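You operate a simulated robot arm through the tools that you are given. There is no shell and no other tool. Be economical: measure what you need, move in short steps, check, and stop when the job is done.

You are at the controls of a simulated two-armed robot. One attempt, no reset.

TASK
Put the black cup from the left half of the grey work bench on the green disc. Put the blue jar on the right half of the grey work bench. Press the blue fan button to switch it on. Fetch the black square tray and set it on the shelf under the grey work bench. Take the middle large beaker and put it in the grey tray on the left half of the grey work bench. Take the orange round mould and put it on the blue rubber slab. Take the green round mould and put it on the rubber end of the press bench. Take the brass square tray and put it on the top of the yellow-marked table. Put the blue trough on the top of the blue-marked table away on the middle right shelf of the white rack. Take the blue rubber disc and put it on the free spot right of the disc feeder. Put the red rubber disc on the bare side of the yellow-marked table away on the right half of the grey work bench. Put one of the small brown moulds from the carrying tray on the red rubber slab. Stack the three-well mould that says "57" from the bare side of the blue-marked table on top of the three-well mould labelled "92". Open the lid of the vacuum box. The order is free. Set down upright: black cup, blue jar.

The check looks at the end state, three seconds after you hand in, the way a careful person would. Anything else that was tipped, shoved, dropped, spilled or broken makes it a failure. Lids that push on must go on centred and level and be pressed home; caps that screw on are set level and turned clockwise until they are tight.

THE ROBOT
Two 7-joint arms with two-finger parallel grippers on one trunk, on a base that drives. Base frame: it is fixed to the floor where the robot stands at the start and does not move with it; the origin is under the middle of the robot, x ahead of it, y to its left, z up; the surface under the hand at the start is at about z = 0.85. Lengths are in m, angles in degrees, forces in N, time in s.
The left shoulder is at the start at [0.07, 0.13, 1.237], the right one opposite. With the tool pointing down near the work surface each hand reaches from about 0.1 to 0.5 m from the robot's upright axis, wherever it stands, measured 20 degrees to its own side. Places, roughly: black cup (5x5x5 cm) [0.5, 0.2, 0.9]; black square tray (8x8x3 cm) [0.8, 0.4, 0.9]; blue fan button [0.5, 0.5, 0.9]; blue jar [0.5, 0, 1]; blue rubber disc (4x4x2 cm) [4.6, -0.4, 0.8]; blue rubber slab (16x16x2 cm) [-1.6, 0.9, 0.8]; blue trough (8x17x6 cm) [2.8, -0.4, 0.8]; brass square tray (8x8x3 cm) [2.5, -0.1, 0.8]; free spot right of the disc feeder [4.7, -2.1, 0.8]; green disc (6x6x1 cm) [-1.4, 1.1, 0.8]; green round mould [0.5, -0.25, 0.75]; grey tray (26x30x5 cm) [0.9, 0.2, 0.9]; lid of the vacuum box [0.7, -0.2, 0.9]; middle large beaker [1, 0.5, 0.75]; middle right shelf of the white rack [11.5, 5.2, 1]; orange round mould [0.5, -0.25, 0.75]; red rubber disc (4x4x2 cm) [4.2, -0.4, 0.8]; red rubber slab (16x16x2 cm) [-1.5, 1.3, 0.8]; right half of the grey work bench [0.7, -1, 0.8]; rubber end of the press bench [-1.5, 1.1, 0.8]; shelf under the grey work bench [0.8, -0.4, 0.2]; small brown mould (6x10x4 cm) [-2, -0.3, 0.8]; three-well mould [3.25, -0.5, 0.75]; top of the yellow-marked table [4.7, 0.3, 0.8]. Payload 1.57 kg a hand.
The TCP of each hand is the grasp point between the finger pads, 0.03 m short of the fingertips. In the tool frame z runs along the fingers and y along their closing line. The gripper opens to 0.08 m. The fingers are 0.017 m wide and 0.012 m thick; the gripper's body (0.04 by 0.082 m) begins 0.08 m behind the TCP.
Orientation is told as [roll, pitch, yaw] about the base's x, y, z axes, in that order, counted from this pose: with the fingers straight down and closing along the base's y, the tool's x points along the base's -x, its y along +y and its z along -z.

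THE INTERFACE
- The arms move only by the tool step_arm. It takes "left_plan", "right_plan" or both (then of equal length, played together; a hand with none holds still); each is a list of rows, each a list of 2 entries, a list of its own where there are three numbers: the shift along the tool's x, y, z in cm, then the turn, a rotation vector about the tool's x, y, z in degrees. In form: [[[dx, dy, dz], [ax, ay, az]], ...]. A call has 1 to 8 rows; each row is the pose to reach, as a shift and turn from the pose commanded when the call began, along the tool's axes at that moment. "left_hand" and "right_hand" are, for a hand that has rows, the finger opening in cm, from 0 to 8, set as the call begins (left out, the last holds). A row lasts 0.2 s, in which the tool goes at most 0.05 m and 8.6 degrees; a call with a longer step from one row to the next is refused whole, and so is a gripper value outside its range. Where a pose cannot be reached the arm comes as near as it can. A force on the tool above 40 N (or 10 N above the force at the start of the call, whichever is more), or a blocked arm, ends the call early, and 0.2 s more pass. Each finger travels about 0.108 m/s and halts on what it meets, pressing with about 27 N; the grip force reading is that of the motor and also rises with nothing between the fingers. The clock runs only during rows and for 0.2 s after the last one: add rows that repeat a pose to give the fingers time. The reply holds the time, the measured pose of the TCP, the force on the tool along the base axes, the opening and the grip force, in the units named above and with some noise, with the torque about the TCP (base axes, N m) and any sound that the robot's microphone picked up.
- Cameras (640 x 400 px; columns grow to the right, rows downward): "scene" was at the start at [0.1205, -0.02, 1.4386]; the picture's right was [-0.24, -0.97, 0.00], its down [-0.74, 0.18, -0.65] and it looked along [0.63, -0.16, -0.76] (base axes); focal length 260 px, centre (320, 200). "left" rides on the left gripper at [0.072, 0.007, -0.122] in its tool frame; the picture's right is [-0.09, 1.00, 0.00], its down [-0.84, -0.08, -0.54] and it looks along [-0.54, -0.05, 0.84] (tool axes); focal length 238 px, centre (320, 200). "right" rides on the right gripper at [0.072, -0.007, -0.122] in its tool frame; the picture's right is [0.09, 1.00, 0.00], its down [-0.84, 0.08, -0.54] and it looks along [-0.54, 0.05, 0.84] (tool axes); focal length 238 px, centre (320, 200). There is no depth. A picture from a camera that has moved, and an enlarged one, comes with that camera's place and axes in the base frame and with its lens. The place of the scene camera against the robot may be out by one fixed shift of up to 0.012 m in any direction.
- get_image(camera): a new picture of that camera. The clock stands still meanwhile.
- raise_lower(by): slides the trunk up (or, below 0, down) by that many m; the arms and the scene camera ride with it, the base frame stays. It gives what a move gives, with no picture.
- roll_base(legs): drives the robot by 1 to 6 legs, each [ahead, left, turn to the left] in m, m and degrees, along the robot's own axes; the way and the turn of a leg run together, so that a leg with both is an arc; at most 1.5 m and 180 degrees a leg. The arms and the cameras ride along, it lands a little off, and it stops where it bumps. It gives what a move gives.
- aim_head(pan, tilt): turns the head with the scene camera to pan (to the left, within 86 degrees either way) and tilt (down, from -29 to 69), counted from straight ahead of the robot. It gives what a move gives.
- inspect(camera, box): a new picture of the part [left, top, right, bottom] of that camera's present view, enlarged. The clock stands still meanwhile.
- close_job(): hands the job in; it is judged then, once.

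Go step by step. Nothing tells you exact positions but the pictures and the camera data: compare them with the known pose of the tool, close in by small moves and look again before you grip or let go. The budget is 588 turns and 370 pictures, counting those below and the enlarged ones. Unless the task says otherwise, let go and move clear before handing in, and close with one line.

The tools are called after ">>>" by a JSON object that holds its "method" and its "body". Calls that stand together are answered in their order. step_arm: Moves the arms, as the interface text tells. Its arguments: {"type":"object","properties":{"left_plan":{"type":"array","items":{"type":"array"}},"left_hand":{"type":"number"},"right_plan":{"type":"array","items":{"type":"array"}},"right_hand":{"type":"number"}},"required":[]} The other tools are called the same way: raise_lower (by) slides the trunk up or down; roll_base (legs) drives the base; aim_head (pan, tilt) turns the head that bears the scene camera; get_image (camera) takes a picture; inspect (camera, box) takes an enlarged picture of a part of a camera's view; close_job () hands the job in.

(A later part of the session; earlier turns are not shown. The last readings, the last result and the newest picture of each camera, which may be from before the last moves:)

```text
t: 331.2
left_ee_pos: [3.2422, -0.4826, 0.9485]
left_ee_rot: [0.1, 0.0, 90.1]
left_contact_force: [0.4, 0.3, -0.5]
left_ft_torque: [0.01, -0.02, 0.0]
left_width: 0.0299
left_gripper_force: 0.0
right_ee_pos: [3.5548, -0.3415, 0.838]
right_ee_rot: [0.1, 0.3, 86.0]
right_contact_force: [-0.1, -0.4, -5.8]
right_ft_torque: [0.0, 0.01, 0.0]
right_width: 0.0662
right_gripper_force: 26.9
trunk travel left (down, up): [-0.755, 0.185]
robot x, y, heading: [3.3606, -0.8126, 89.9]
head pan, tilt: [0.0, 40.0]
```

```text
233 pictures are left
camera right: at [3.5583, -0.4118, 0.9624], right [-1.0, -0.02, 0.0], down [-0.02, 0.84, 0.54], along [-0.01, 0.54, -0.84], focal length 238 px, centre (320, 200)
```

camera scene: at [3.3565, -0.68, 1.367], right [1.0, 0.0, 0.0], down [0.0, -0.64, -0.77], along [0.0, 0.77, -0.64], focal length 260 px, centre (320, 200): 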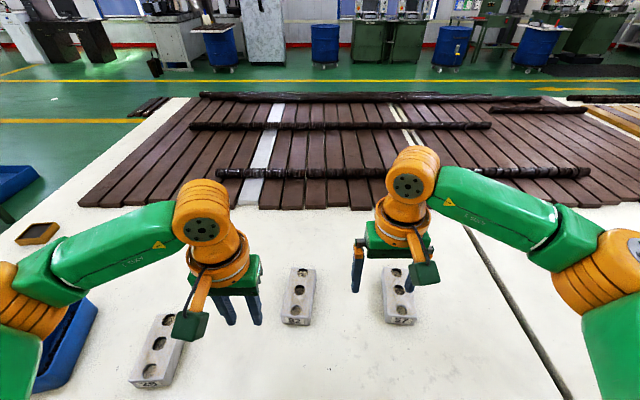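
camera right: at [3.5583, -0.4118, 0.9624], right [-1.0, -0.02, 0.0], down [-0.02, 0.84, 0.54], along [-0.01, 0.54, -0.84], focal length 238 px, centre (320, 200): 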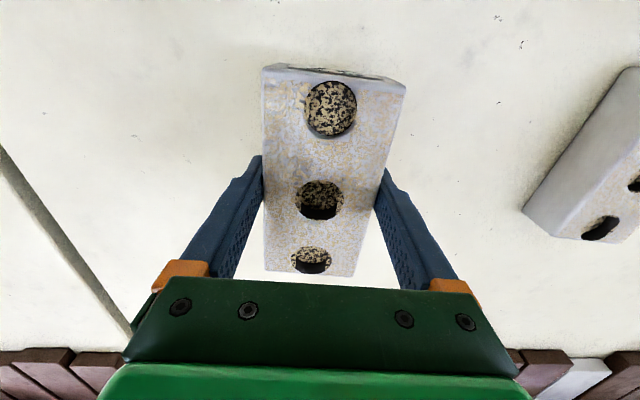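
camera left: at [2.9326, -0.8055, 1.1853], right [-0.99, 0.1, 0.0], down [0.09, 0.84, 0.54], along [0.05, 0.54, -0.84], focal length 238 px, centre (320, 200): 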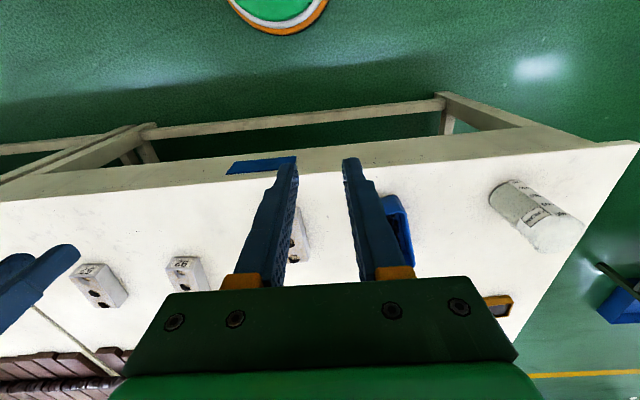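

57 is held (6.6 cm wide). I lift it and check 92's exact pose with the left camera.

>>> {"method": "step_arm", "body": {"right_plan": [[[0, 0, -4], [0, 0, 0]], [[0, 0, -8], [0, 0, 0]]]}}

>>> {"method": "step_arm", "body": {"left_plan": [[[0, 3, -3], [0, 0, 0]], [[0, 6, -5], [0, 0, 0]]]}}

>>> {"method": "get_image", "body": {"camera": "left"}}

>>> {"method": "get_image", "body": {"camera": "right"}}

```text
t: 331.8
left_ee_pos: [3.2431, -0.4819, 0.9477]
left_ee_rot: [0.1, 0.0, 90.1]
left_contact_force: [-0.9, 0.1, 0.3]
left_ft_torque: [-0.01, 0.0, 0.02]
left_width: 0.0304
left_gripper_force: 0.1
right_ee_pos: [3.5547, -0.3409, 0.9178]
right_ee_rot: [0.1, 0.3, 86.0]
right_contact_force: [-0.4, 0.4, -4.9]
right_ft_torque: [0.0, 0.0, 0.01]
right_width: 0.0662
right_gripper_force: 26.9
trunk travel left (down, up): [-0.755, 0.185]
robot x, y, heading: [3.3651, -0.8161, 90.0]
head pan, tilt: [0.0, 40.0]
```

```text
t: 332.4
left_ee_pos: [3.1818, -0.4824, 0.997]
left_ee_rot: [-0.1, 0.1, 90.0]
left_contact_force: [0.4, 0.2, 0.8]
left_ft_torque: [0.0, -0.07, 0.01]
left_width: 0.0299
left_gripper_force: 0.1
right_ee_pos: [3.5541, -0.3396, 0.9185]
right_ee_rot: [0.0, 0.3, 86.0]
right_contact_force: [0.2, -0.4, -6.2]
right_ft_torque: [-0.07, -0.07, 0.02]
right_width: 0.0661
right_gripper_force: 26.8
trunk travel left (down, up): [-0.755, 0.185]
robot x, y, heading: [3.3627, -0.8163, 89.9]
head pan, tilt: [0.0, 40.0]
```

```text
232 pictures are left
camera left: at [3.176, -0.5544, 1.12], right [-1.0, 0.09, 0.0], down [0.08, 0.84, 0.54], along [0.05, 0.54, -0.84], focal length 238 px, centre (320, 200)
```

left: 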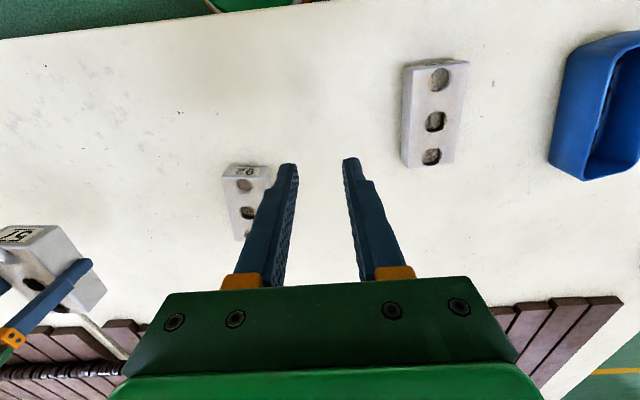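

```text
231 pictures are left
camera right: at [3.5575, -0.4103, 1.0422], right [-1.0, -0.02, 0.0], down [-0.02, 0.84, 0.54], along [-0.01, 0.54, -0.84], focal length 238 px, centre (320, 200)
```

right: 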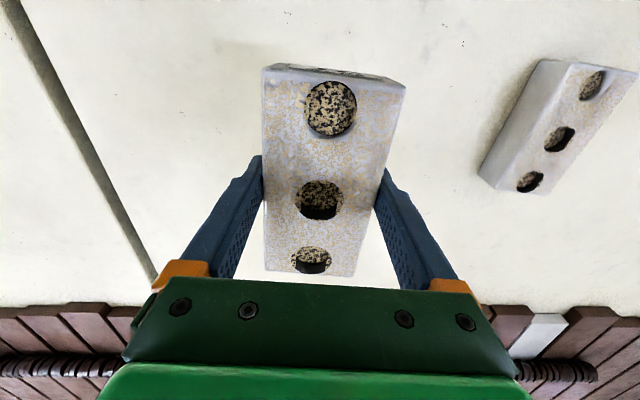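

92's centre is (3.314, -0.337), turned about 6°. I strafe left 0.17 m and bring 57 over it.

>>> {"method": "roll_base", "body": {"legs": [[0, 0.17, 0]]}}

>>> {"method": "get_image", "body": {"camera": "right"}}

```text
t: 333.9
left_ee_pos: [3.0135, -0.4818, 0.9999]
left_ee_rot: [0.3, 0.2, 90.0]
left_contact_force: [0.8, -0.3, -0.4]
left_ft_torque: [-0.01, 0.03, -0.02]
left_width: 0.0302
left_gripper_force: 0.1
right_ee_pos: [3.3858, -0.3384, 0.9173]
right_ee_rot: [0.1, 0.3, 86.0]
right_contact_force: [-0.1, 0.9, -6.0]
right_ft_torque: [-0.02, -0.03, 0.0]
right_width: 0.066
right_gripper_force: 27.0
trunk travel left (down, up): [-0.755, 0.185]
robot x, y, heading: [3.1889, -0.8138, 89.7]
head pan, tilt: [0.0, 40.0]
```

```text
230 pictures are left
camera right: at [3.3893, -0.4093, 1.0411], right [-1.0, -0.02, 0.0], down [-0.02, 0.84, 0.54], along [-0.02, 0.54, -0.84], focal length 238 px, centre (320, 200)
```

right: 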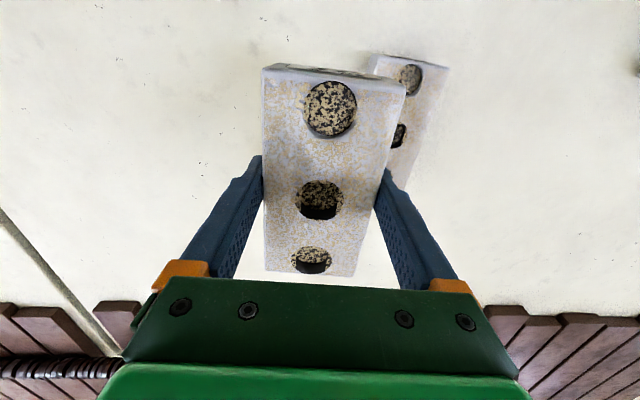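

>>> {"method": "step_arm", "body": {"right_plan": [[[0.4, 3.8, 0], [0, 0, 1]], [[0.8, 7.6, 0], [0, 0, 1]], [[0.8, 7.6, 3], [0, 0, 1]]]}}

>>> {"method": "get_image", "body": {"camera": "right"}}

>>> {"method": "inspect", "body": {"camera": "scene", "box": [290, 180, 470, 330]}}

>>> {"method": "get_image", "body": {"camera": "left"}}

```text
t: 334.7
left_ee_pos: [3.0112, -0.4813, 0.9978]
left_ee_rot: [0.2, 0.1, 90.0]
left_contact_force: [0.1, 0.1, 0.4]
left_ft_torque: [0.02, -0.01, 0.0]
left_width: 0.0299
left_gripper_force: 0.1
right_ee_pos: [3.3087, -0.341, 0.8873]
right_ee_rot: [0.1, 0.4, 85.0]
right_contact_force: [0.2, -0.7, -5.6]
right_ft_torque: [-0.05, 0.01, 0.0]
right_width: 0.0661
right_gripper_force: 27.0
trunk travel left (down, up): [-0.755, 0.185]
robot x, y, heading: [3.1896, -0.8183, 90.1]
head pan, tilt: [0.0, 40.0]
```

```text
229 pictures are left
camera right: at [3.31, -0.4124, 1.0112], right [-1.0, 0.0, 0.0], down [0.0, 0.84, 0.54], along [0.0, 0.54, -0.84], focal length 238 px, centre (320, 200)
```

right: 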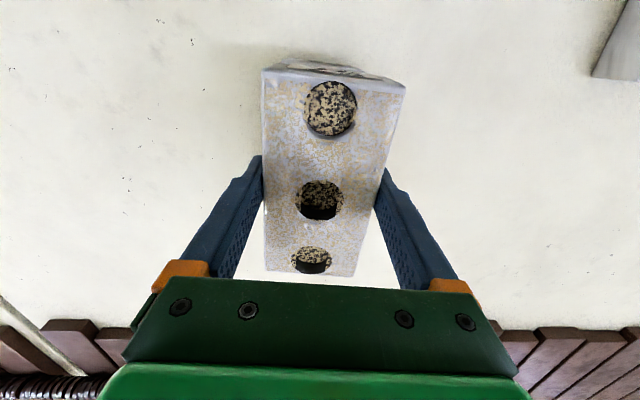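

```text
2.67 times, centred on (380, 255) of scene
camera zoom: at [3.186, -0.6773, 1.3317], right [1.0, 0.0, 0.0], down [0.0, -0.64, -0.76], along [0.0, 0.76, -0.64], focal length 694 px, centre (160, 53)
```

zoom: 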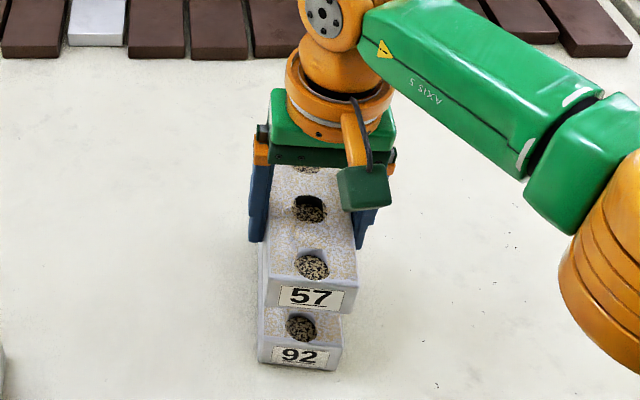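

```text
227 pictures are left
camera left: at [3.0064, -0.5526, 1.1196], right [-1.0, 0.09, 0.0], down [0.08, 0.84, 0.54], along [0.05, 0.54, -0.84], focal length 238 px, centre (320, 200)
```

left: 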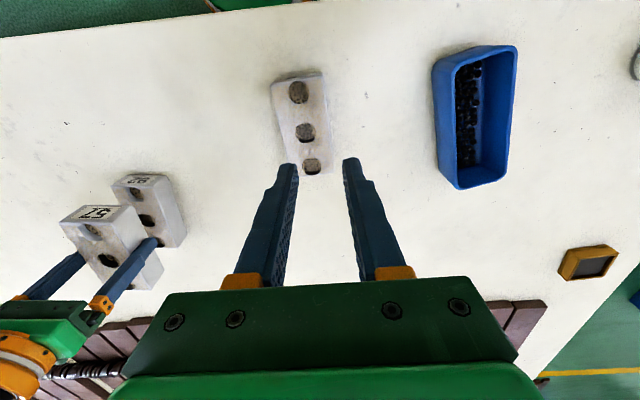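

57 is aligned over 92 within a few millimetres. I shift 3 mm right and lower.

>>> {"method": "step_arm", "body": {"right_plan": [[[0, -0.3, 2], [0, 0, 0]], [[0, -0.3, 3.8], [0, 0, 0]], [[0, -0.3, 4.4], [0, 0, 0]], [[0, -0.3, 4.7], [0, 0, 0]]]}}

>>> {"method": "inspect", "body": {"camera": "scene", "box": [290, 180, 470, 330]}}

```text
t: 335.7
left_ee_pos: [3.011, -0.4821, 0.998]
left_ee_rot: [0.1, 0.1, 89.9]
left_contact_force: [-0.1, -0.1, 0.1]
left_ft_torque: [-0.02, -0.02, -0.04]
left_width: 0.03
left_gripper_force: 0.0
right_ee_pos: [3.3098, -0.3436, 0.8413]
right_ee_rot: [0.0, 0.4, 85.0]
right_contact_force: [-0.2, -0.4, -5.7]
right_ft_torque: [0.0, -0.03, -0.02]
right_width: 0.0663
right_gripper_force: 27.5
trunk travel left (down, up): [-0.755, 0.185]
robot x, y, heading: [3.1921, -0.8142, 90.3]
head pan, tilt: [0.0, 40.0]
```

```text
2.67 times, centred on (380, 255) of scene
camera zoom: at [3.1851, -0.6781, 1.3318], right [1.0, 0.0, 0.0], down [0.0, -0.64, -0.77], along [0.0, 0.77, -0.64], focal length 694 px, centre (160, 53)
```

zoom: 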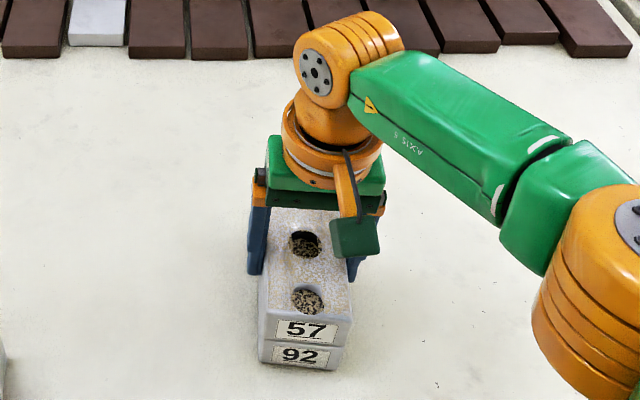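

>>> {"method": "step_arm", "body": {"right_plan": [[[-0.1, 0, 0.2], [0, 0, 0]], [[-0.1, 0, 0.4], [0, 0, 0]], [[-0.1, 0, 0.6], [0, 0, 0]]]}}

```text
t: 336.5
left_ee_pos: [3.0106, -0.4846, 0.9993]
left_ee_rot: [0.1, -0.1, 90.0]
left_contact_force: [0.3, 0.3, 0.3]
left_ft_torque: [0.0, 0.0, -0.01]
left_width: 0.0298
left_gripper_force: 0.0
right_ee_pos: [3.3098, -0.3427, 0.8372]
right_ee_rot: [0.2, 0.1, 84.9]
right_contact_force: [3.4, 6.8, 18.4]
right_ft_torque: [-0.11, -0.02, -0.23]
right_width: 0.0664
right_gripper_force: 27.0
trunk travel left (down, up): [-0.755, 0.185]
robot x, y, heading: [3.1899, -0.8138, 89.9]
head pan, tilt: [0.0, 40.0]
```

Seated on 92. I ease off, release and rise.

>>> {"method": "step_arm", "body": {"right_plan": [[[0, 0, -0.15], [0, 0, 0]], [[0, 0, -0.15], [0, 0, 0]], [[0, 0, -0.15], [0, 0, 0]]]}}

>>> {"method": "step_arm", "body": {"right_plan": [[[0, 0, 0], [0, 0, 0]], [[0, 0, 0], [0, 0, 0]], [[0, 0, -4], [0, 0, 0]], [[0, 0, -8.5], [0, 0, 0]], [[0, 0, -13], [0, 0, 0]], [[0, 0, -17], [0, 0, 0]]], "right_hand": 8}}

>>> {"method": "inspect", "body": {"camera": "scene", "box": [290, 180, 470, 330]}}

>>> {"method": "get_image", "body": {"camera": "right"}}

```text
t: 337.3
left_ee_pos: [3.0113, -0.4833, 0.9986]
left_ee_rot: [0.1, 0.0, 90.0]
left_contact_force: [0.2, -0.3, 0.8]
left_ft_torque: [0.02, 0.02, 0.0]
left_width: 0.0301
left_gripper_force: 0.2
right_ee_pos: [3.3093, -0.3427, 0.8374]
right_ee_rot: [0.0, 0.3, 85.0]
right_contact_force: [1.9, 3.5, 8.1]
right_ft_torque: [0.66, -0.11, -0.19]
right_width: 0.0659
right_gripper_force: 26.9
trunk travel left (down, up): [-0.755, 0.185]
robot x, y, heading: [3.1847, -0.8112, 89.7]
head pan, tilt: [0.0, 40.0]
```

```text
t: 338.7
left_ee_pos: [3.0099, -0.4832, 0.9996]
left_ee_rot: [0.0, 0.0, 89.9]
left_contact_force: [-0.1, 0.3, 0.0]
left_ft_torque: [-0.01, -0.01, 0.02]
left_width: 0.0299
left_gripper_force: 0.0
right_ee_pos: [3.3093, -0.3412, 1.0098]
right_ee_rot: [0.1, 0.2, 85.0]
right_contact_force: [-0.4, -0.1, 0.1]
right_ft_torque: [0.05, -0.03, 0.01]
right_width: 0.0799
right_gripper_force: 0.2
trunk travel left (down, up): [-0.755, 0.185]
robot x, y, heading: [3.1917, -0.8142, 90.0]
head pan, tilt: [0.0, 40.0]
```

```text
2.67 times, centred on (380, 255) of scene
camera zoom: at [3.1836, -0.6806, 1.332], right [1.0, 0.0, 0.0], down [0.0, -0.64, -0.77], along [0.0, 0.77, -0.64], focal length 694 px, centre (160, 53)
```

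zoom: 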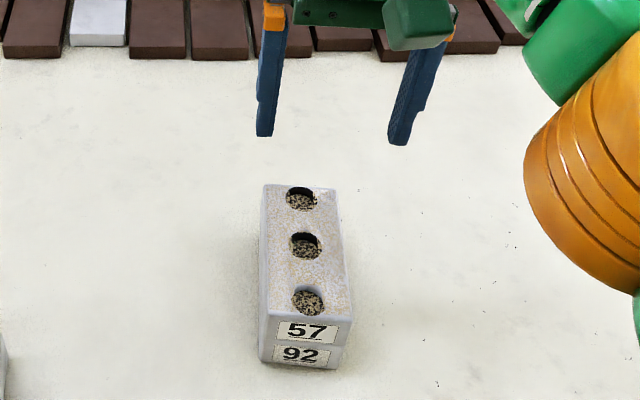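

```text
224 pictures are left
camera right: at [3.311, -0.4124, 1.1328], right [-1.0, -0.01, 0.0], down [0.0, 0.84, 0.54], along [0.0, 0.54, -0.84], focal length 238 px, centre (320, 200)
```

right: 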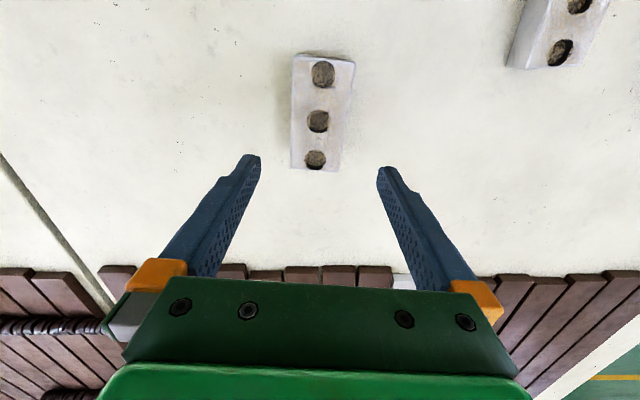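

The stack is perfect. Next is the brass tray at about (2.5, -0.15), approached from the table's near end.

>>> {"method": "roll_base", "body": {"legs": [[-0.25, 0, 0], [0, 1.45, 0], [0, 0, -90], [0, 0.9, 0], [0.2, 0, 0]]}}

>>> {"method": "aim_head", "body": {"pan": 0, "tilt": 50}}

>>> {"method": "get_image", "body": {"camera": "scene"}}

```text
t: 356.6
left_ee_pos: [2.2962, 0.0043, 0.9991]
left_ee_rot: [0.0, 0.0, -0.3]
left_contact_force: [-0.3, 0.2, -0.3]
left_ft_torque: [0.0, 0.02, -0.01]
left_width: 0.0301
left_gripper_force: 0.0
right_ee_pos: [2.435, -0.2952, 1.0099]
right_ee_rot: [-0.1, 0.2, -5.3]
right_contact_force: [-0.5, -0.2, 0.0]
right_ft_torque: [0.01, -0.03, 0.0]
right_width: 0.08
right_gripper_force: 0.2
trunk travel left (down, up): [-0.755, 0.185]
robot x, y, heading: [1.9661, -0.1713, -0.3]
head pan, tilt: [0.0, 40.0]
```

```text
t: 357.3
left_ee_pos: [2.2983, 0.0045, 0.9982]
left_ee_rot: [0.1, 0.0, -0.4]
left_contact_force: [-0.5, 0.6, -0.3]
left_ft_torque: [-0.02, 0.01, 0.03]
left_width: 0.0299
left_gripper_force: 0.0
right_ee_pos: [2.4381, -0.2966, 1.0085]
right_ee_rot: [0.0, 0.3, -5.3]
right_contact_force: [-0.6, 0.9, 0.3]
right_ft_torque: [0.0, 0.01, 0.0]
right_width: 0.0802
right_gripper_force: 0.0
trunk travel left (down, up): [-0.755, 0.185]
robot x, y, heading: [1.9654, -0.1731, -0.4]
head pan, tilt: [0.0, 50.0]
```

```text
223 pictures are left
camera scene: at [2.0883, -0.1751, 1.3178], right [-0.01, -1.0, 0.0], down [-0.77, 0.01, -0.64], along [0.64, 0.0, -0.77], focal length 260 px, centre (320, 200)
```

scene: 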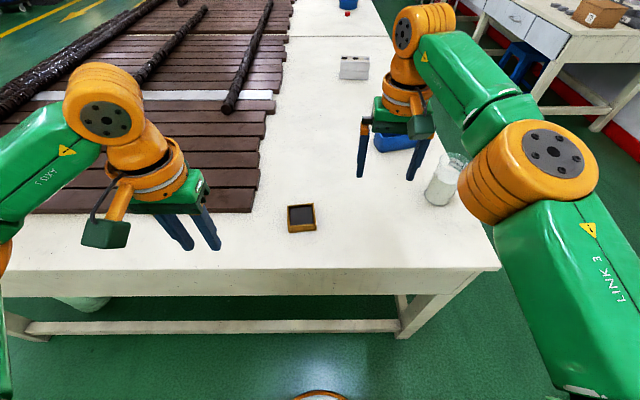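

>>> {"method": "roll_base", "body": {"legs": [[0.1, 0, 0.4]]}}

>>> {"method": "step_arm", "body": {"left_plan": [[[-1, -3, -1], [0, 0, 0]], [[-2, -6, -1], [0, 0, 0]], [[-3, -9, -1], [0, 0, 0]]], "left_hand": 4}}

>>> {"method": "get_image", "body": {"camera": "left"}}

```text
t: 358.4
left_ee_pos: [2.3947, 0.0056, 0.9992]
left_ee_rot: [0.2, -0.1, 0.0]
left_contact_force: [0.8, 0.7, 0.0]
left_ft_torque: [-0.03, -0.02, -0.01]
left_width: 0.03
left_gripper_force: 0.0
right_ee_pos: [2.5362, -0.295, 1.0095]
right_ee_rot: [0.0, 0.1, -5.0]
right_contact_force: [0.3, 1.2, 0.6]
right_ft_torque: [0.01, -0.01, -0.01]
right_width: 0.0797
right_gripper_force: 0.0
trunk travel left (down, up): [-0.755, 0.185]
robot x, y, heading: [2.0677, -0.1749, -0.3]
head pan, tilt: [0.0, 50.0]
```

```text
t: 359.2
left_ee_pos: [2.4262, -0.0863, 1.0065]
left_ee_rot: [0.2, -0.1, -0.1]
left_contact_force: [0.4, -0.5, -0.3]
left_ft_torque: [0.02, 0.0, 0.03]
left_width: 0.0396
left_gripper_force: 0.0
right_ee_pos: [2.5389, -0.2962, 1.0075]
right_ee_rot: [0.1, 0.3, -5.2]
right_contact_force: [0.2, 0.2, 0.8]
right_ft_torque: [0.0, 0.03, -0.03]
right_width: 0.08
right_gripper_force: 0.1
trunk travel left (down, up): [-0.755, 0.185]
robot x, y, heading: [2.0674, -0.1783, -0.1]
head pan, tilt: [0.0, 50.0]
```

```text
222 pictures are left
camera left: at [2.3562, -0.0798, 1.1288], right [0.09, 1.0, 0.0], down [0.84, -0.08, 0.54], along [0.54, -0.05, -0.84], focal length 238 px, centre (320, 200)
```

left: 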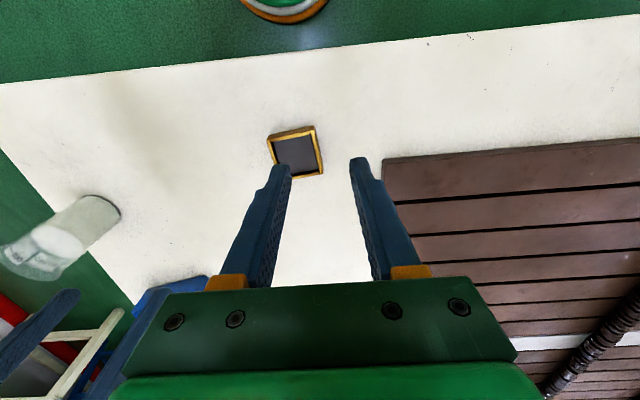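

>>> {"method": "inspect", "body": {"camera": "left", "box": [240, 100, 360, 200]}}

```text
4.00 times, centred on (300, 150) of left
camera zoom: at [2.3562, -0.0798, 1.1288], right [0.09, 1.0, 0.0], down [0.84, -0.08, 0.54], along [0.54, -0.05, -0.84], focal length 953 px, centre (400, 400)
```

zoom: 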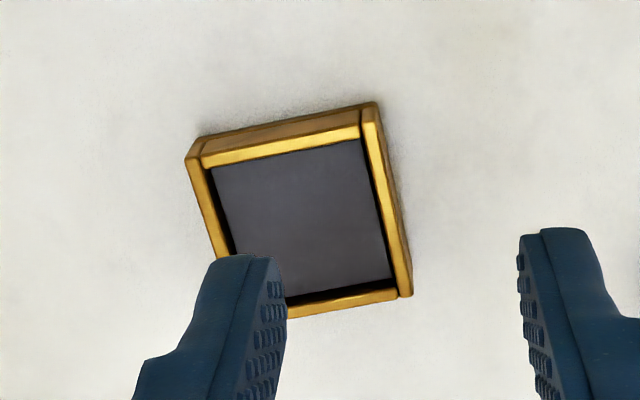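

>>> {"method": "step_arm", "body": {"left_plan": [[[-3, -0.5, 3], [0, 0, -4.5]], [[-6, -1, 6], [0, 0, -4.5]], [[-6, -1, 10.5], [0, 0, -4.5]]], "left_hand": 3}}

>>> {"method": "get_image", "body": {"camera": "left"}}

```text
t: 360.0
left_ee_pos: [2.4862, -0.0919, 0.902]
left_ee_rot: [0.2, 0.0, 4.6]
left_contact_force: [0.0, -0.1, -0.2]
left_ft_torque: [-0.01, 0.02, -0.01]
left_width: 0.0298
left_gripper_force: 0.0
right_ee_pos: [2.5385, -0.2941, 1.0077]
right_ee_rot: [0.0, 0.3, -5.0]
right_contact_force: [-0.4, 0.6, 0.1]
right_ft_torque: [0.04, 0.0, -0.04]
right_width: 0.0798
right_gripper_force: 0.1
trunk travel left (down, up): [-0.755, 0.185]
robot x, y, heading: [2.0657, -0.1742, -0.3]
head pan, tilt: [0.0, 50.0]
```

```text
220 pictures are left
camera left: at [2.4153, -0.0912, 1.0237], right [0.01, 1.0, 0.0], down [0.84, -0.01, 0.54], along [0.54, -0.01, -0.84], focal length 238 px, centre (320, 200)
```

left: 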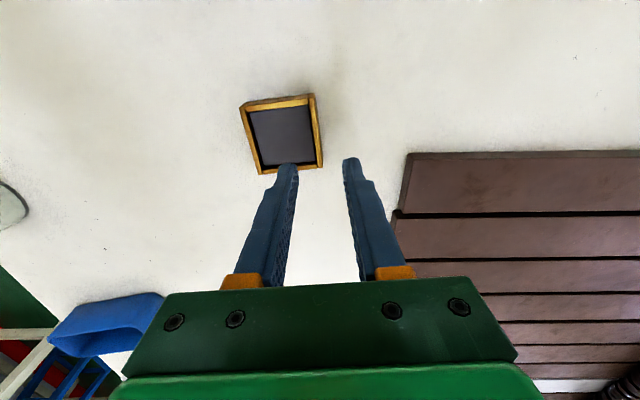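

>>> {"method": "step_arm", "body": {"left_plan": [[[0, -0.45, 3], [0, 0, -1]], [[0, -0.45, 6], [0, 0, -1]], [[0, -0.45, 7.6], [0, 0, -1]]]}}

>>> {"method": "inspect", "body": {"camera": "left", "box": [220, 80, 400, 240]}}

```text
t: 360.8
left_ee_pos: [2.4867, -0.0971, 0.8267]
left_ee_rot: [0.3, 0.0, 5.4]
left_contact_force: [0.2, 0.2, 0.4]
left_ft_torque: [0.01, -0.02, 0.0]
left_width: 0.0301
left_gripper_force: 0.1
right_ee_pos: [2.5372, -0.2945, 1.0089]
right_ee_rot: [0.0, 0.3, -5.1]
right_contact_force: [0.7, 0.4, 0.2]
right_ft_torque: [-0.02, 0.01, -0.04]
right_width: 0.0798
right_gripper_force: 0.0
trunk travel left (down, up): [-0.755, 0.185]
robot x, y, heading: [2.0691, -0.1739, -0.5]
head pan, tilt: [0.0, 50.0]
```

```text
2.50 times, centred on (310, 160) of left
camera zoom: at [2.4162, -0.0978, 0.949], right [0.0, 1.0, 0.0], down [0.84, 0.0, 0.54], along [0.54, 0.0, -0.84], focal length 596 px, centre (345, 300)
```

zoom: 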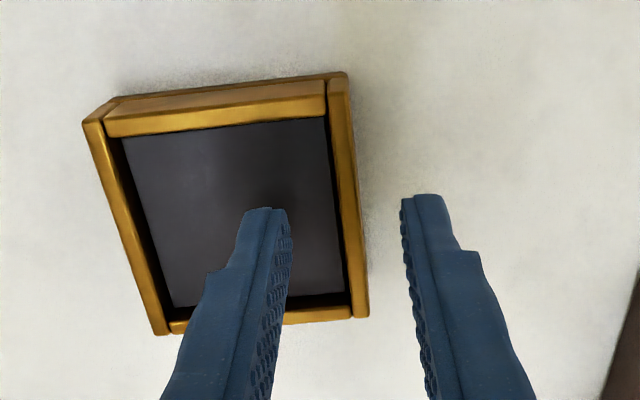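

>>> {"method": "step_arm", "body": {"left_plan": [[[0, 0, 0.5], [0, 0, 0]], [[0, 0, 0.6], [0, 0, 0]]]}}

>>> {"method": "step_arm", "body": {"left_plan": [[[0, 0, 0], [0, 0, 0]], [[0, 0, 0], [0, 0, 0]], [[0, 0, 0], [0, 0, 0]]], "left_hand": 0}}

>>> {"method": "step_arm", "body": {"left_plan": [[[0, 0, -2], [0, 0, 0]], [[0, 0, -5], [0, 0, 0]], [[0, 0, -9], [0, 0, 0]], [[0, 0, -13], [0, 0, 0]]]}}

>>> {"method": "get_image", "body": {"camera": "left"}}

```text
t: 361.4
left_ee_pos: [2.4878, -0.0983, 0.8203]
left_ee_rot: [0.1, 0.0, 5.5]
left_contact_force: [-0.6, -0.6, 0.3]
left_ft_torque: [-0.02, -0.01, 0.04]
left_width: 0.0301
left_gripper_force: 0.1
right_ee_pos: [2.5385, -0.2941, 1.0079]
right_ee_rot: [0.1, 0.4, -5.1]
right_contact_force: [-0.3, -0.5, -0.9]
right_ft_torque: [0.01, -0.01, 0.03]
right_width: 0.08
right_gripper_force: 0.0
trunk travel left (down, up): [-0.755, 0.185]
robot x, y, heading: [2.0687, -0.1754, -0.4]
head pan, tilt: [0.0, 50.0]
```

```text
t: 362.2
left_ee_pos: [2.4875, -0.0981, 0.8208]
left_ee_rot: [0.2, 0.0, 5.4]
left_contact_force: [-0.4, -1.5, 0.5]
left_ft_torque: [-0.02, 0.03, 0.01]
left_width: 0.0001
left_gripper_force: 21.3
right_ee_pos: [2.5389, -0.2933, 1.0079]
right_ee_rot: [0.0, 0.3, -5.0]
right_contact_force: [-0.4, 0.9, -0.5]
right_ft_torque: [-0.01, -0.02, 0.01]
right_width: 0.0799
right_gripper_force: 0.0
trunk travel left (down, up): [-0.755, 0.185]
robot x, y, heading: [2.0669, -0.1732, -0.2]
head pan, tilt: [0.0, 50.0]
```

```text
t: 363.2
left_ee_pos: [2.487, -0.0991, 0.9534]
left_ee_rot: [-0.1, 0.0, 5.5]
left_contact_force: [0.2, -0.7, -0.4]
left_ft_torque: [-0.04, -0.01, 0.03]
left_width: 0.0
left_gripper_force: 22.0
right_ee_pos: [2.5388, -0.295, 1.0093]
right_ee_rot: [0.0, 0.3, -5.1]
right_contact_force: [-0.6, -1.1, 0.0]
right_ft_torque: [0.01, 0.05, 0.01]
right_width: 0.0801
right_gripper_force: 0.1
trunk travel left (down, up): [-0.755, 0.185]
robot x, y, heading: [2.0626, -0.1766, -0.0]
head pan, tilt: [0.0, 50.0]
```

```text
218 pictures are left
camera left: at [2.4155, -0.0993, 1.0746], right [0.0, 1.0, 0.0], down [0.84, 0.0, 0.54], along [0.54, 0.0, -0.84], focal length 238 px, centre (320, 200)
```

left: 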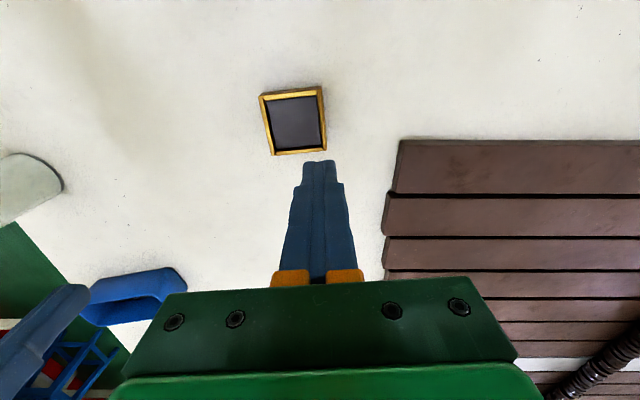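

The grip closed above the wall; the tray sits lower than I assumed. I reopen and descend at the same spot until contact.

>>> {"method": "step_arm", "body": {"left_plan": [[[0, 0.1, 3], [0, 0, 0]], [[0, 0.1, 7], [0, 0, 0]], [[0, 0.1, 11], [0, 0, 0]], [[0, 0.1, 12.6], [0, 0, 0]]], "left_hand": 3}}

>>> {"method": "step_arm", "body": {"left_plan": [[[0, 0, 0.7], [0, 0, 0]], [[0, 0, 1.4], [0, 0, 0]], [[0, 0, 1.9], [0, 0, 0]]]}}

>>> {"method": "inspect", "body": {"camera": "left", "box": [220, 80, 400, 240]}}

```text
t: 364.2
left_ee_pos: [2.4873, -0.098, 0.8238]
left_ee_rot: [0.1, 0.0, 5.4]
left_contact_force: [0.3, -0.5, 0.0]
left_ft_torque: [0.02, 0.0, -0.01]
left_width: 0.03
left_gripper_force: 0.1
right_ee_pos: [2.5384, -0.2937, 1.0084]
right_ee_rot: [0.0, 0.4, -5.1]
right_contact_force: [-0.7, -0.6, 0.3]
right_ft_torque: [0.0, 0.0, 0.01]
right_width: 0.0803
right_gripper_force: 0.0
trunk travel left (down, up): [-0.755, 0.185]
robot x, y, heading: [2.0687, -0.1687, -0.0]
head pan, tilt: [0.0, 50.0]
```

```text
t: 365.0
left_ee_pos: [2.4865, -0.0981, 0.8142]
left_ee_rot: [-0.2, -1.0, 5.6]
left_contact_force: [-3.8, 1.4, 18.0]
left_ft_torque: [-0.3, 0.2, -0.15]
left_width: 0.028
left_gripper_force: 0.0
right_ee_pos: [2.5335, -0.2939, 1.0111]
right_ee_rot: [0.1, -0.1, -5.1]
right_contact_force: [0.1, 0.5, 0.2]
right_ft_torque: [-0.02, 0.0, -0.01]
right_width: 0.0803
right_gripper_force: 0.0
trunk travel left (down, up): [-0.755, 0.185]
robot x, y, heading: [2.0651, -0.1712, -0.4]
head pan, tilt: [0.0, 50.0]
stopped in row 3 (left hand): the force on the tool passed its limit at 49 N (the readings are from after the stop); the commanded pose is now the measured one
```

```text
2.50 times, centred on (310, 160) of left
camera zoom: at [2.4132, -0.0982, 0.9352], right [-0.01, 1.0, 0.0], down [0.83, 0.01, 0.56], along [0.56, 0.0, -0.83], focal length 596 px, centre (345, 300)
```

zoom: 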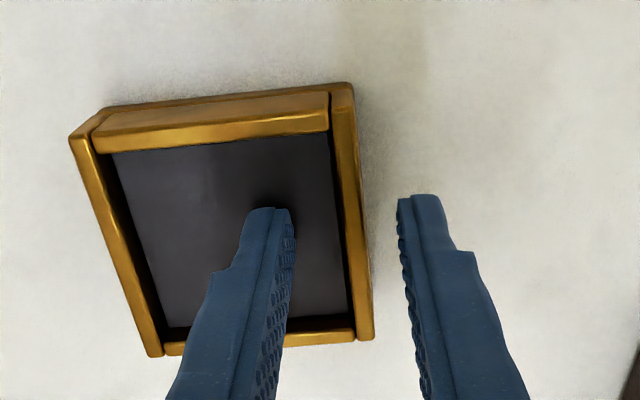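

Floor contact at TCP 0.815. The rim is only a few mm above the floor, so I close with the tips just off it.

>>> {"method": "step_arm", "body": {"left_plan": [[[0, 0, -0.1], [0, 1, 0]], [[0, 0, -0.1], [0, 1, 0]]]}}

>>> {"method": "step_arm", "body": {"left_plan": [[[0, 0, 0], [0, 0, 0]], [[0, 0, 0], [0, 0, 0]], [[0, 0, 0], [0, 0, 0]]], "left_hand": 0}}

```text
t: 365.6
left_ee_pos: [2.4879, -0.0985, 0.8142]
left_ee_rot: [-0.3, 0.1, 5.6]
left_contact_force: [-4.7, 1.1, 16.7]
left_ft_torque: [-0.23, 0.05, 0.0]
left_width: 0.0284
left_gripper_force: 0.1
right_ee_pos: [2.5344, -0.293, 1.01]
right_ee_rot: [-0.1, 0.1, -5.1]
right_contact_force: [0.0, -0.2, -0.3]
right_ft_torque: [-0.02, 0.01, -0.02]
right_width: 0.0801
right_gripper_force: 0.1
trunk travel left (down, up): [-0.755, 0.185]
robot x, y, heading: [2.065, -0.1774, -0.0]
head pan, tilt: [0.0, 50.0]
```

```text
t: 366.4
left_ee_pos: [2.4883, -0.0993, 0.813]
left_ee_rot: [-0.2, 0.1, 5.6]
left_contact_force: [1.1, -2.2, 18.8]
left_ft_torque: [-0.04, -0.36, 0.03]
left_width: 0.0057
left_gripper_force: 25.2
right_ee_pos: [2.5348, -0.2967, 1.0095]
right_ee_rot: [0.1, 0.1, -5.2]
right_contact_force: [0.1, 0.7, -0.7]
right_ft_torque: [0.02, -0.01, 0.0]
right_width: 0.0798
right_gripper_force: 0.1
trunk travel left (down, up): [-0.755, 0.185]
robot x, y, heading: [2.0667, -0.1758, -0.2]
head pan, tilt: [0.0, 50.0]
```

>>> {"method": "step_arm", "body": {"left_plan": [[[0, 0, -1], [0, 0, 0]], [[0, 0, -2.5], [0, 0, 0]], [[0, 0, -4], [0, 0, 0]]]}}

>>> {"method": "get_image", "body": {"camera": "left"}}

>>> {"method": "inspect", "body": {"camera": "scene", "box": [200, 120, 400, 280]}}

```text
t: 367.2
left_ee_pos: [2.4899, -0.0979, 0.8524]
left_ee_rot: [-0.2, 0.4, 5.7]
left_contact_force: [-0.1, 0.1, -3.1]
left_ft_torque: [0.05, -0.01, 0.0]
left_width: 0.0054
left_gripper_force: 25.7
right_ee_pos: [2.539, -0.2941, 1.0078]
right_ee_rot: [0.0, 0.3, -5.0]
right_contact_force: [-0.1, -0.5, -1.0]
right_ft_torque: [-0.03, 0.0, 0.01]
right_width: 0.0802
right_gripper_force: 0.0
trunk travel left (down, up): [-0.755, 0.185]
robot x, y, heading: [2.0662, -0.1713, 0.0]
head pan, tilt: [0.0, 50.0]
```

```text
216 pictures are left
camera left: at [2.42, -0.098, 0.9737], right [-0.01, 1.0, 0.0], down [0.84, 0.01, 0.54], along [0.54, 0.0, -0.84], focal length 238 px, centre (320, 200)
```

left: 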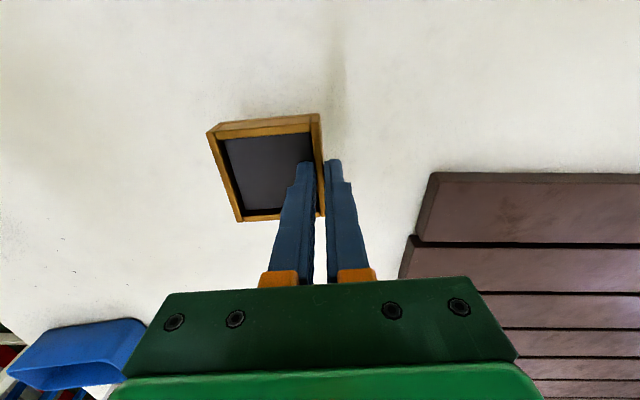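

```text
2.50 times, centred on (300, 200) of scene
camera zoom: at [2.1886, -0.175, 1.3176], right [0.0, -1.0, 0.0], down [-0.77, 0.0, -0.64], along [0.64, 0.0, -0.77], focal length 650 px, centre (370, 200)
```

zoom: 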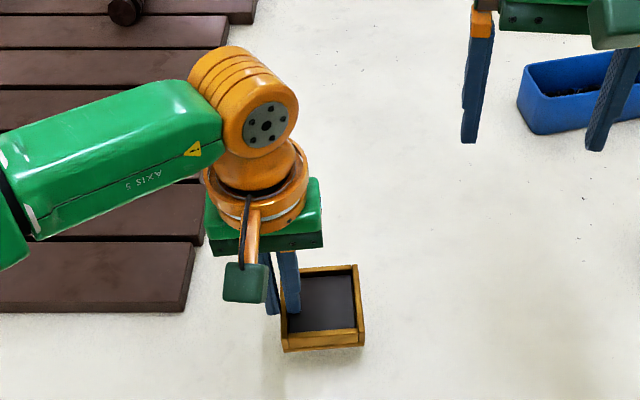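

The brass tray is held level. I lift it, return to the right aisle and look ahead.

>>> {"method": "step_arm", "body": {"left_plan": [[[0, 0, -4], [0, 0, 0]], [[0, 0, -8], [0, 0, 0]], [[0, 0, -12], [0, 0, 0]], [[0, 0, -15], [0, 0, 0]]]}}

>>> {"method": "roll_base", "body": {"legs": [[-0.35, 0, 0], [0, -0.9, 0]]}}

>>> {"method": "aim_head", "body": {"pan": 0, "tilt": 15}}

>>> {"method": "get_image", "body": {"camera": "scene"}}

```text
t: 368.2
left_ee_pos: [2.4894, -0.0979, 1.0007]
left_ee_rot: [-0.2, 0.3, 5.5]
left_contact_force: [0.8, 0.3, -2.3]
left_ft_torque: [0.1, 0.04, -0.03]
left_width: 0.0057
left_gripper_force: 25.0
right_ee_pos: [2.5381, -0.2957, 1.008]
right_ee_rot: [0.0, 0.3, -5.0]
right_contact_force: [0.8, -0.4, 0.0]
right_ft_torque: [-0.02, -0.01, -0.03]
right_width: 0.0799
right_gripper_force: 0.1
trunk travel left (down, up): [-0.755, 0.185]
robot x, y, heading: [2.0614, -0.1735, -0.1]
head pan, tilt: [0.0, 50.0]
```

```text
t: 374.9
left_ee_pos: [2.1335, -1.0106, 1.0009]
left_ee_rot: [-0.1, 0.3, 5.2]
left_contact_force: [0.2, -0.1, -2.7]
left_ft_torque: [0.09, 0.02, 0.01]
left_width: 0.0058
left_gripper_force: 25.8
right_ee_pos: [2.1807, -1.2067, 1.008]
right_ee_rot: [-0.1, 0.3, -5.4]
right_contact_force: [-0.3, 0.3, 1.1]
right_ft_torque: [-0.01, 0.03, 0.0]
right_width: 0.08
right_gripper_force: 0.1
trunk travel left (down, up): [-0.755, 0.185]
robot x, y, heading: [1.708, -1.0809, -0.7]
head pan, tilt: [0.0, 50.0]
```

```text
t: 375.9
left_ee_pos: [2.1333, -1.0116, 1.0014]
left_ee_rot: [-0.3, 0.4, 5.2]
left_contact_force: [-0.3, 0.2, -2.4]
left_ft_torque: [0.07, 0.01, 0.02]
left_width: 0.0058
left_gripper_force: 26.1
right_ee_pos: [2.1805, -1.2075, 1.0079]
right_ee_rot: [0.0, 0.4, -5.6]
right_contact_force: [0.4, -0.4, 0.0]
right_ft_torque: [0.03, 0.01, 0.0]
right_width: 0.08
right_gripper_force: 0.0
trunk travel left (down, up): [-0.755, 0.185]
robot x, y, heading: [1.709, -1.0821, -0.8]
head pan, tilt: [0.0, 15.0]
```

```text
214 pictures are left
camera scene: at [1.8474, -1.0854, 1.3713], right [-0.01, -1.0, 0.0], down [-0.26, 0.0, -0.97], along [0.97, -0.01, -0.26], focal length 260 px, centre (320, 200)
```

scene: 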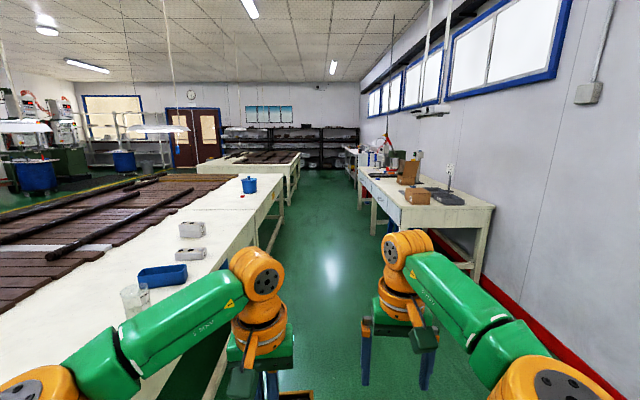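

The aisle is clear. I drive along it to the yellow-marked table and face it.

>>> {"method": "roll_base", "body": {"legs": [[1.35, 0.02, 0.8], [1.4, 0, 0], [0, 0, 90]]}}

>>> {"method": "aim_head", "body": {"pan": 0, "tilt": 40}}

>>> {"method": "get_image", "body": {"camera": "scene"}}

```text
t: 393.0
left_ee_pos: [4.3784, -0.6415, 1.0008]
left_ee_rot: [-0.3, 0.3, 95.7]
left_contact_force: [0.3, -0.8, -3.2]
left_ft_torque: [-0.04, 0.07, 0.03]
left_width: 0.0057
left_gripper_force: 26.1
right_ee_pos: [4.5748, -0.592, 1.008]
right_ee_rot: [0.0, 0.3, 85.1]
right_contact_force: [-0.3, -0.1, 0.3]
right_ft_torque: [-0.02, 0.01, 0.06]
right_width: 0.0799
right_gripper_force: 0.1
trunk travel left (down, up): [-0.755, 0.185]
robot x, y, heading: [4.4569, -1.0626, 90.0]
head pan, tilt: [0.0, 15.0]
```

```text
t: 393.9
left_ee_pos: [4.3791, -0.6423, 1.0014]
left_ee_rot: [-0.2, 0.4, 95.8]
left_contact_force: [0.3, -0.2, -2.7]
left_ft_torque: [0.02, 0.04, -0.02]
left_width: 0.0061
left_gripper_force: 26.1
right_ee_pos: [4.575, -0.592, 1.0089]
right_ee_rot: [0.0, 0.3, 85.0]
right_contact_force: [0.1, 0.3, -0.6]
right_ft_torque: [-0.05, 0.01, 0.03]
right_width: 0.08
right_gripper_force: 0.1
trunk travel left (down, up): [-0.755, 0.185]
robot x, y, heading: [4.4533, -1.0653, 90.0]
head pan, tilt: [0.0, 40.0]
```

```text
213 pictures are left
camera scene: at [4.45, -0.9312, 1.3319], right [1.0, 0.0, 0.0], down [0.0, -0.64, -0.77], along [0.0, 0.77, -0.64], focal length 260 px, centre (320, 200)
```

scene: 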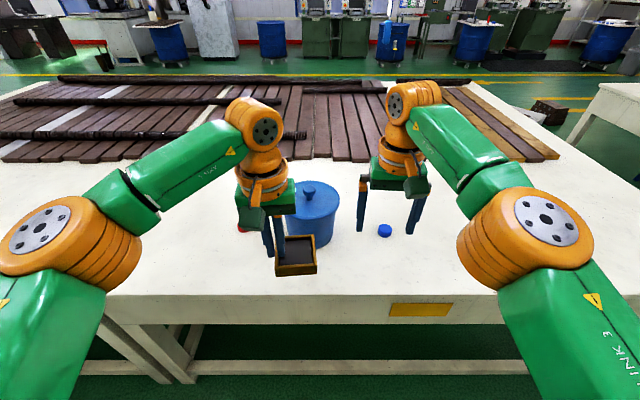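

The yellow-marked table has the blue disc at about (4.64, -0.40), the red one at about (4.22, -0.40) and a blue pot between. I take the brass tray to the free area right of the blue disc.

>>> {"method": "roll_base", "body": {"legs": [[0, -0.43, 0], [0.24, 0, 0]]}}

>>> {"method": "get_image", "body": {"camera": "scene"}}

>>> {"method": "get_image", "body": {"camera": "left"}}

```text
t: 397.9
left_ee_pos: [4.8138, -0.4007, 1.0026]
left_ee_rot: [-0.2, 0.4, 95.4]
left_contact_force: [-0.5, -0.7, -2.5]
left_ft_torque: [0.02, 0.1, 0.01]
left_width: 0.0054
left_gripper_force: 26.1
right_ee_pos: [5.0101, -0.3507, 1.0103]
right_ee_rot: [0.0, 0.2, 84.8]
right_contact_force: [0.3, 0.2, 0.1]
right_ft_torque: [0.01, 0.01, -0.03]
right_width: 0.0798
right_gripper_force: 0.1
trunk travel left (down, up): [-0.755, 0.185]
robot x, y, heading: [4.8846, -0.8252, 89.8]
head pan, tilt: [0.0, 40.0]
```

```text
212 pictures are left
camera scene: at [4.8833, -0.6914, 1.3321], right [1.0, -0.01, 0.0], down [0.0, -0.64, -0.77], along [0.0, 0.77, -0.64], focal length 260 px, centre (320, 200)
```

scene: 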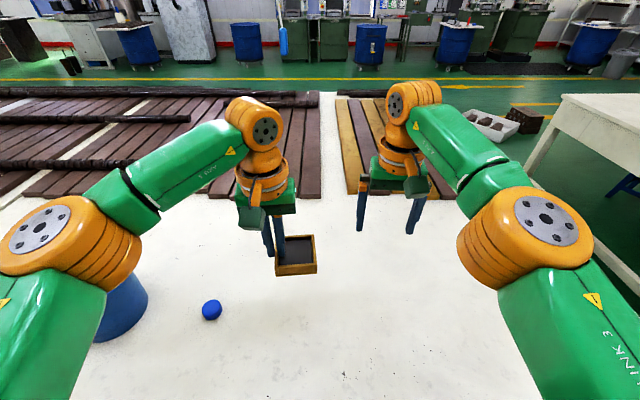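

```text
211 pictures are left
camera left: at [4.8149, -0.4722, 1.1241], right [-1.0, 0.0, 0.0], down [0.0, 0.84, 0.54], along [0.0, 0.54, -0.84], focal length 238 px, centre (320, 200)
```

left: 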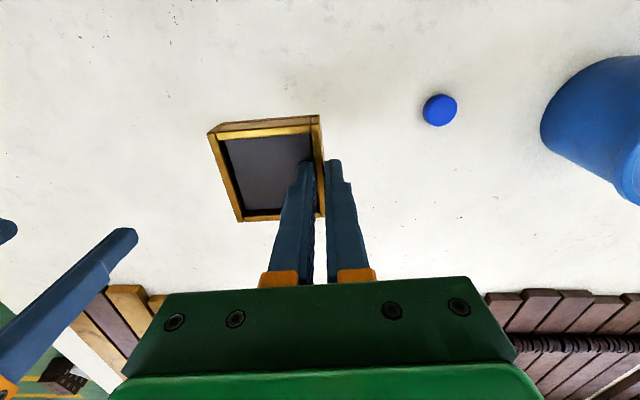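

>>> {"method": "step_arm", "body": {"left_plan": [[[0, 0, 4], [0, 0, 0]], [[0, 0, 8.5], [0, 0, 0]], [[0, 0, 13], [0, 0, 0]], [[0, 0, 16], [0, 0, 0]], [[0, 0, 17.5], [0, 0, 0]]]}}

>>> {"method": "step_arm", "body": {"left_plan": [[[0, 0, 0.4], [0, 0, 0]], [[0, 0, 0.8], [0, 0, 0]], [[0, 0, 1.2], [0, 0, 0]], [[0, 0, 1.5], [0, 0, 0]]]}}

```text
t: 399.1
left_ee_pos: [4.8146, -0.4009, 0.8256]
left_ee_rot: [-0.2, 0.4, 95.4]
left_contact_force: [-0.1, 0.1, -1.6]
left_ft_torque: [-0.01, 0.11, 0.04]
left_width: 0.0057
left_gripper_force: 26.3
right_ee_pos: [5.0098, -0.352, 1.0082]
right_ee_rot: [0.0, 0.3, 84.9]
right_contact_force: [0.6, 0.5, 0.2]
right_ft_torque: [-0.02, -0.02, -0.01]
right_width: 0.0801
right_gripper_force: 0.0
trunk travel left (down, up): [-0.755, 0.185]
robot x, y, heading: [4.8908, -0.8239, 89.6]
head pan, tilt: [0.0, 40.0]
```

```text
t: 400.1
left_ee_pos: [4.8146, -0.4012, 0.8148]
left_ee_rot: [-0.3, -0.1, 95.5]
left_contact_force: [-2.1, 7.6, 23.8]
left_ft_torque: [0.13, -0.01, 0.02]
left_width: 0.0055
left_gripper_force: 25.0
right_ee_pos: [5.0093, -0.3536, 1.0107]
right_ee_rot: [0.1, 0.2, 84.7]
right_contact_force: [0.1, 0.4, 0.0]
right_ft_torque: [-0.01, 0.0, 0.02]
right_width: 0.0798
right_gripper_force: 0.0
trunk travel left (down, up): [-0.755, 0.185]
robot x, y, heading: [4.889, -0.8249, 89.7]
head pan, tilt: [0.0, 40.0]
```

Contact. Ease off, open and lift.

>>> {"method": "step_arm", "body": {"left_plan": [[[0, 0, -0.3], [0, 0, 0]], [[0, 0, -0.3], [0, 0, 0]]]}}

>>> {"method": "step_arm", "body": {"left_plan": [[[0, 0, 0], [0, 0, 0]], [[0, 0, 0], [0, 0, 0]], [[0, 0, -4], [0, 0, 0]], [[0, 0, -8.5], [0, 0, 0]], [[0, 0, -13], [0, 0, 0]], [[0, 0, -16], [0, 0, 0]]], "left_hand": 3}}

>>> {"method": "get_image", "body": {"camera": "left"}}

```text
t: 400.7
left_ee_pos: [4.8149, -0.4021, 0.8139]
left_ee_rot: [-0.3, 0.5, 95.5]
left_contact_force: [1.2, 1.9, 6.5]
left_ft_torque: [0.4, 0.0, -0.01]
left_width: 0.0057
left_gripper_force: 25.8
right_ee_pos: [5.0103, -0.3525, 1.0091]
right_ee_rot: [0.1, 0.3, 84.8]
right_contact_force: [0.0, -0.1, 0.1]
right_ft_torque: [-0.02, -0.03, -0.04]
right_width: 0.0802
right_gripper_force: 0.1
trunk travel left (down, up): [-0.755, 0.185]
robot x, y, heading: [4.8838, -0.8192, 89.6]
head pan, tilt: [0.0, 40.0]
```

```text
t: 402.1
left_ee_pos: [4.8143, -0.4015, 0.976]
left_ee_rot: [-0.2, 0.4, 95.4]
left_contact_force: [-0.1, -0.8, -0.4]
left_ft_torque: [-0.01, 0.0, 0.02]
left_width: 0.03
left_gripper_force: 0.1
right_ee_pos: [5.0108, -0.3512, 1.0077]
right_ee_rot: [0.0, 0.4, 84.7]
right_contact_force: [-0.7, 0.4, 0.8]
right_ft_torque: [0.02, 0.01, 0.02]
right_width: 0.0799
right_gripper_force: 0.0
trunk travel left (down, up): [-0.755, 0.185]
robot x, y, heading: [4.8865, -0.8237, 89.8]
head pan, tilt: [0.0, 40.0]
```

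```text
210 pictures are left
camera left: at [4.8157, -0.4719, 1.0986], right [-1.0, 0.0, 0.0], down [0.0, 0.84, 0.54], along [0.0, 0.54, -0.84], focal length 238 px, centre (320, 200)
```

left: 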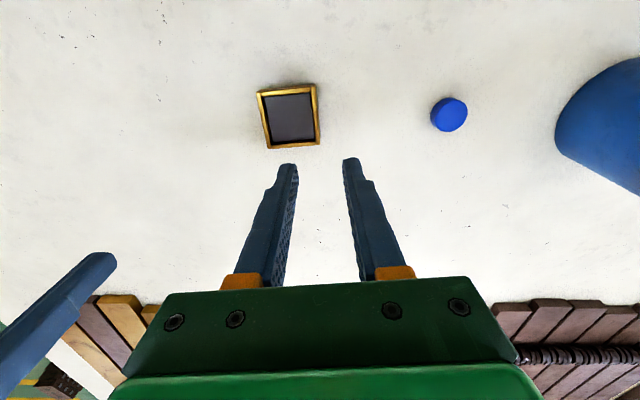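

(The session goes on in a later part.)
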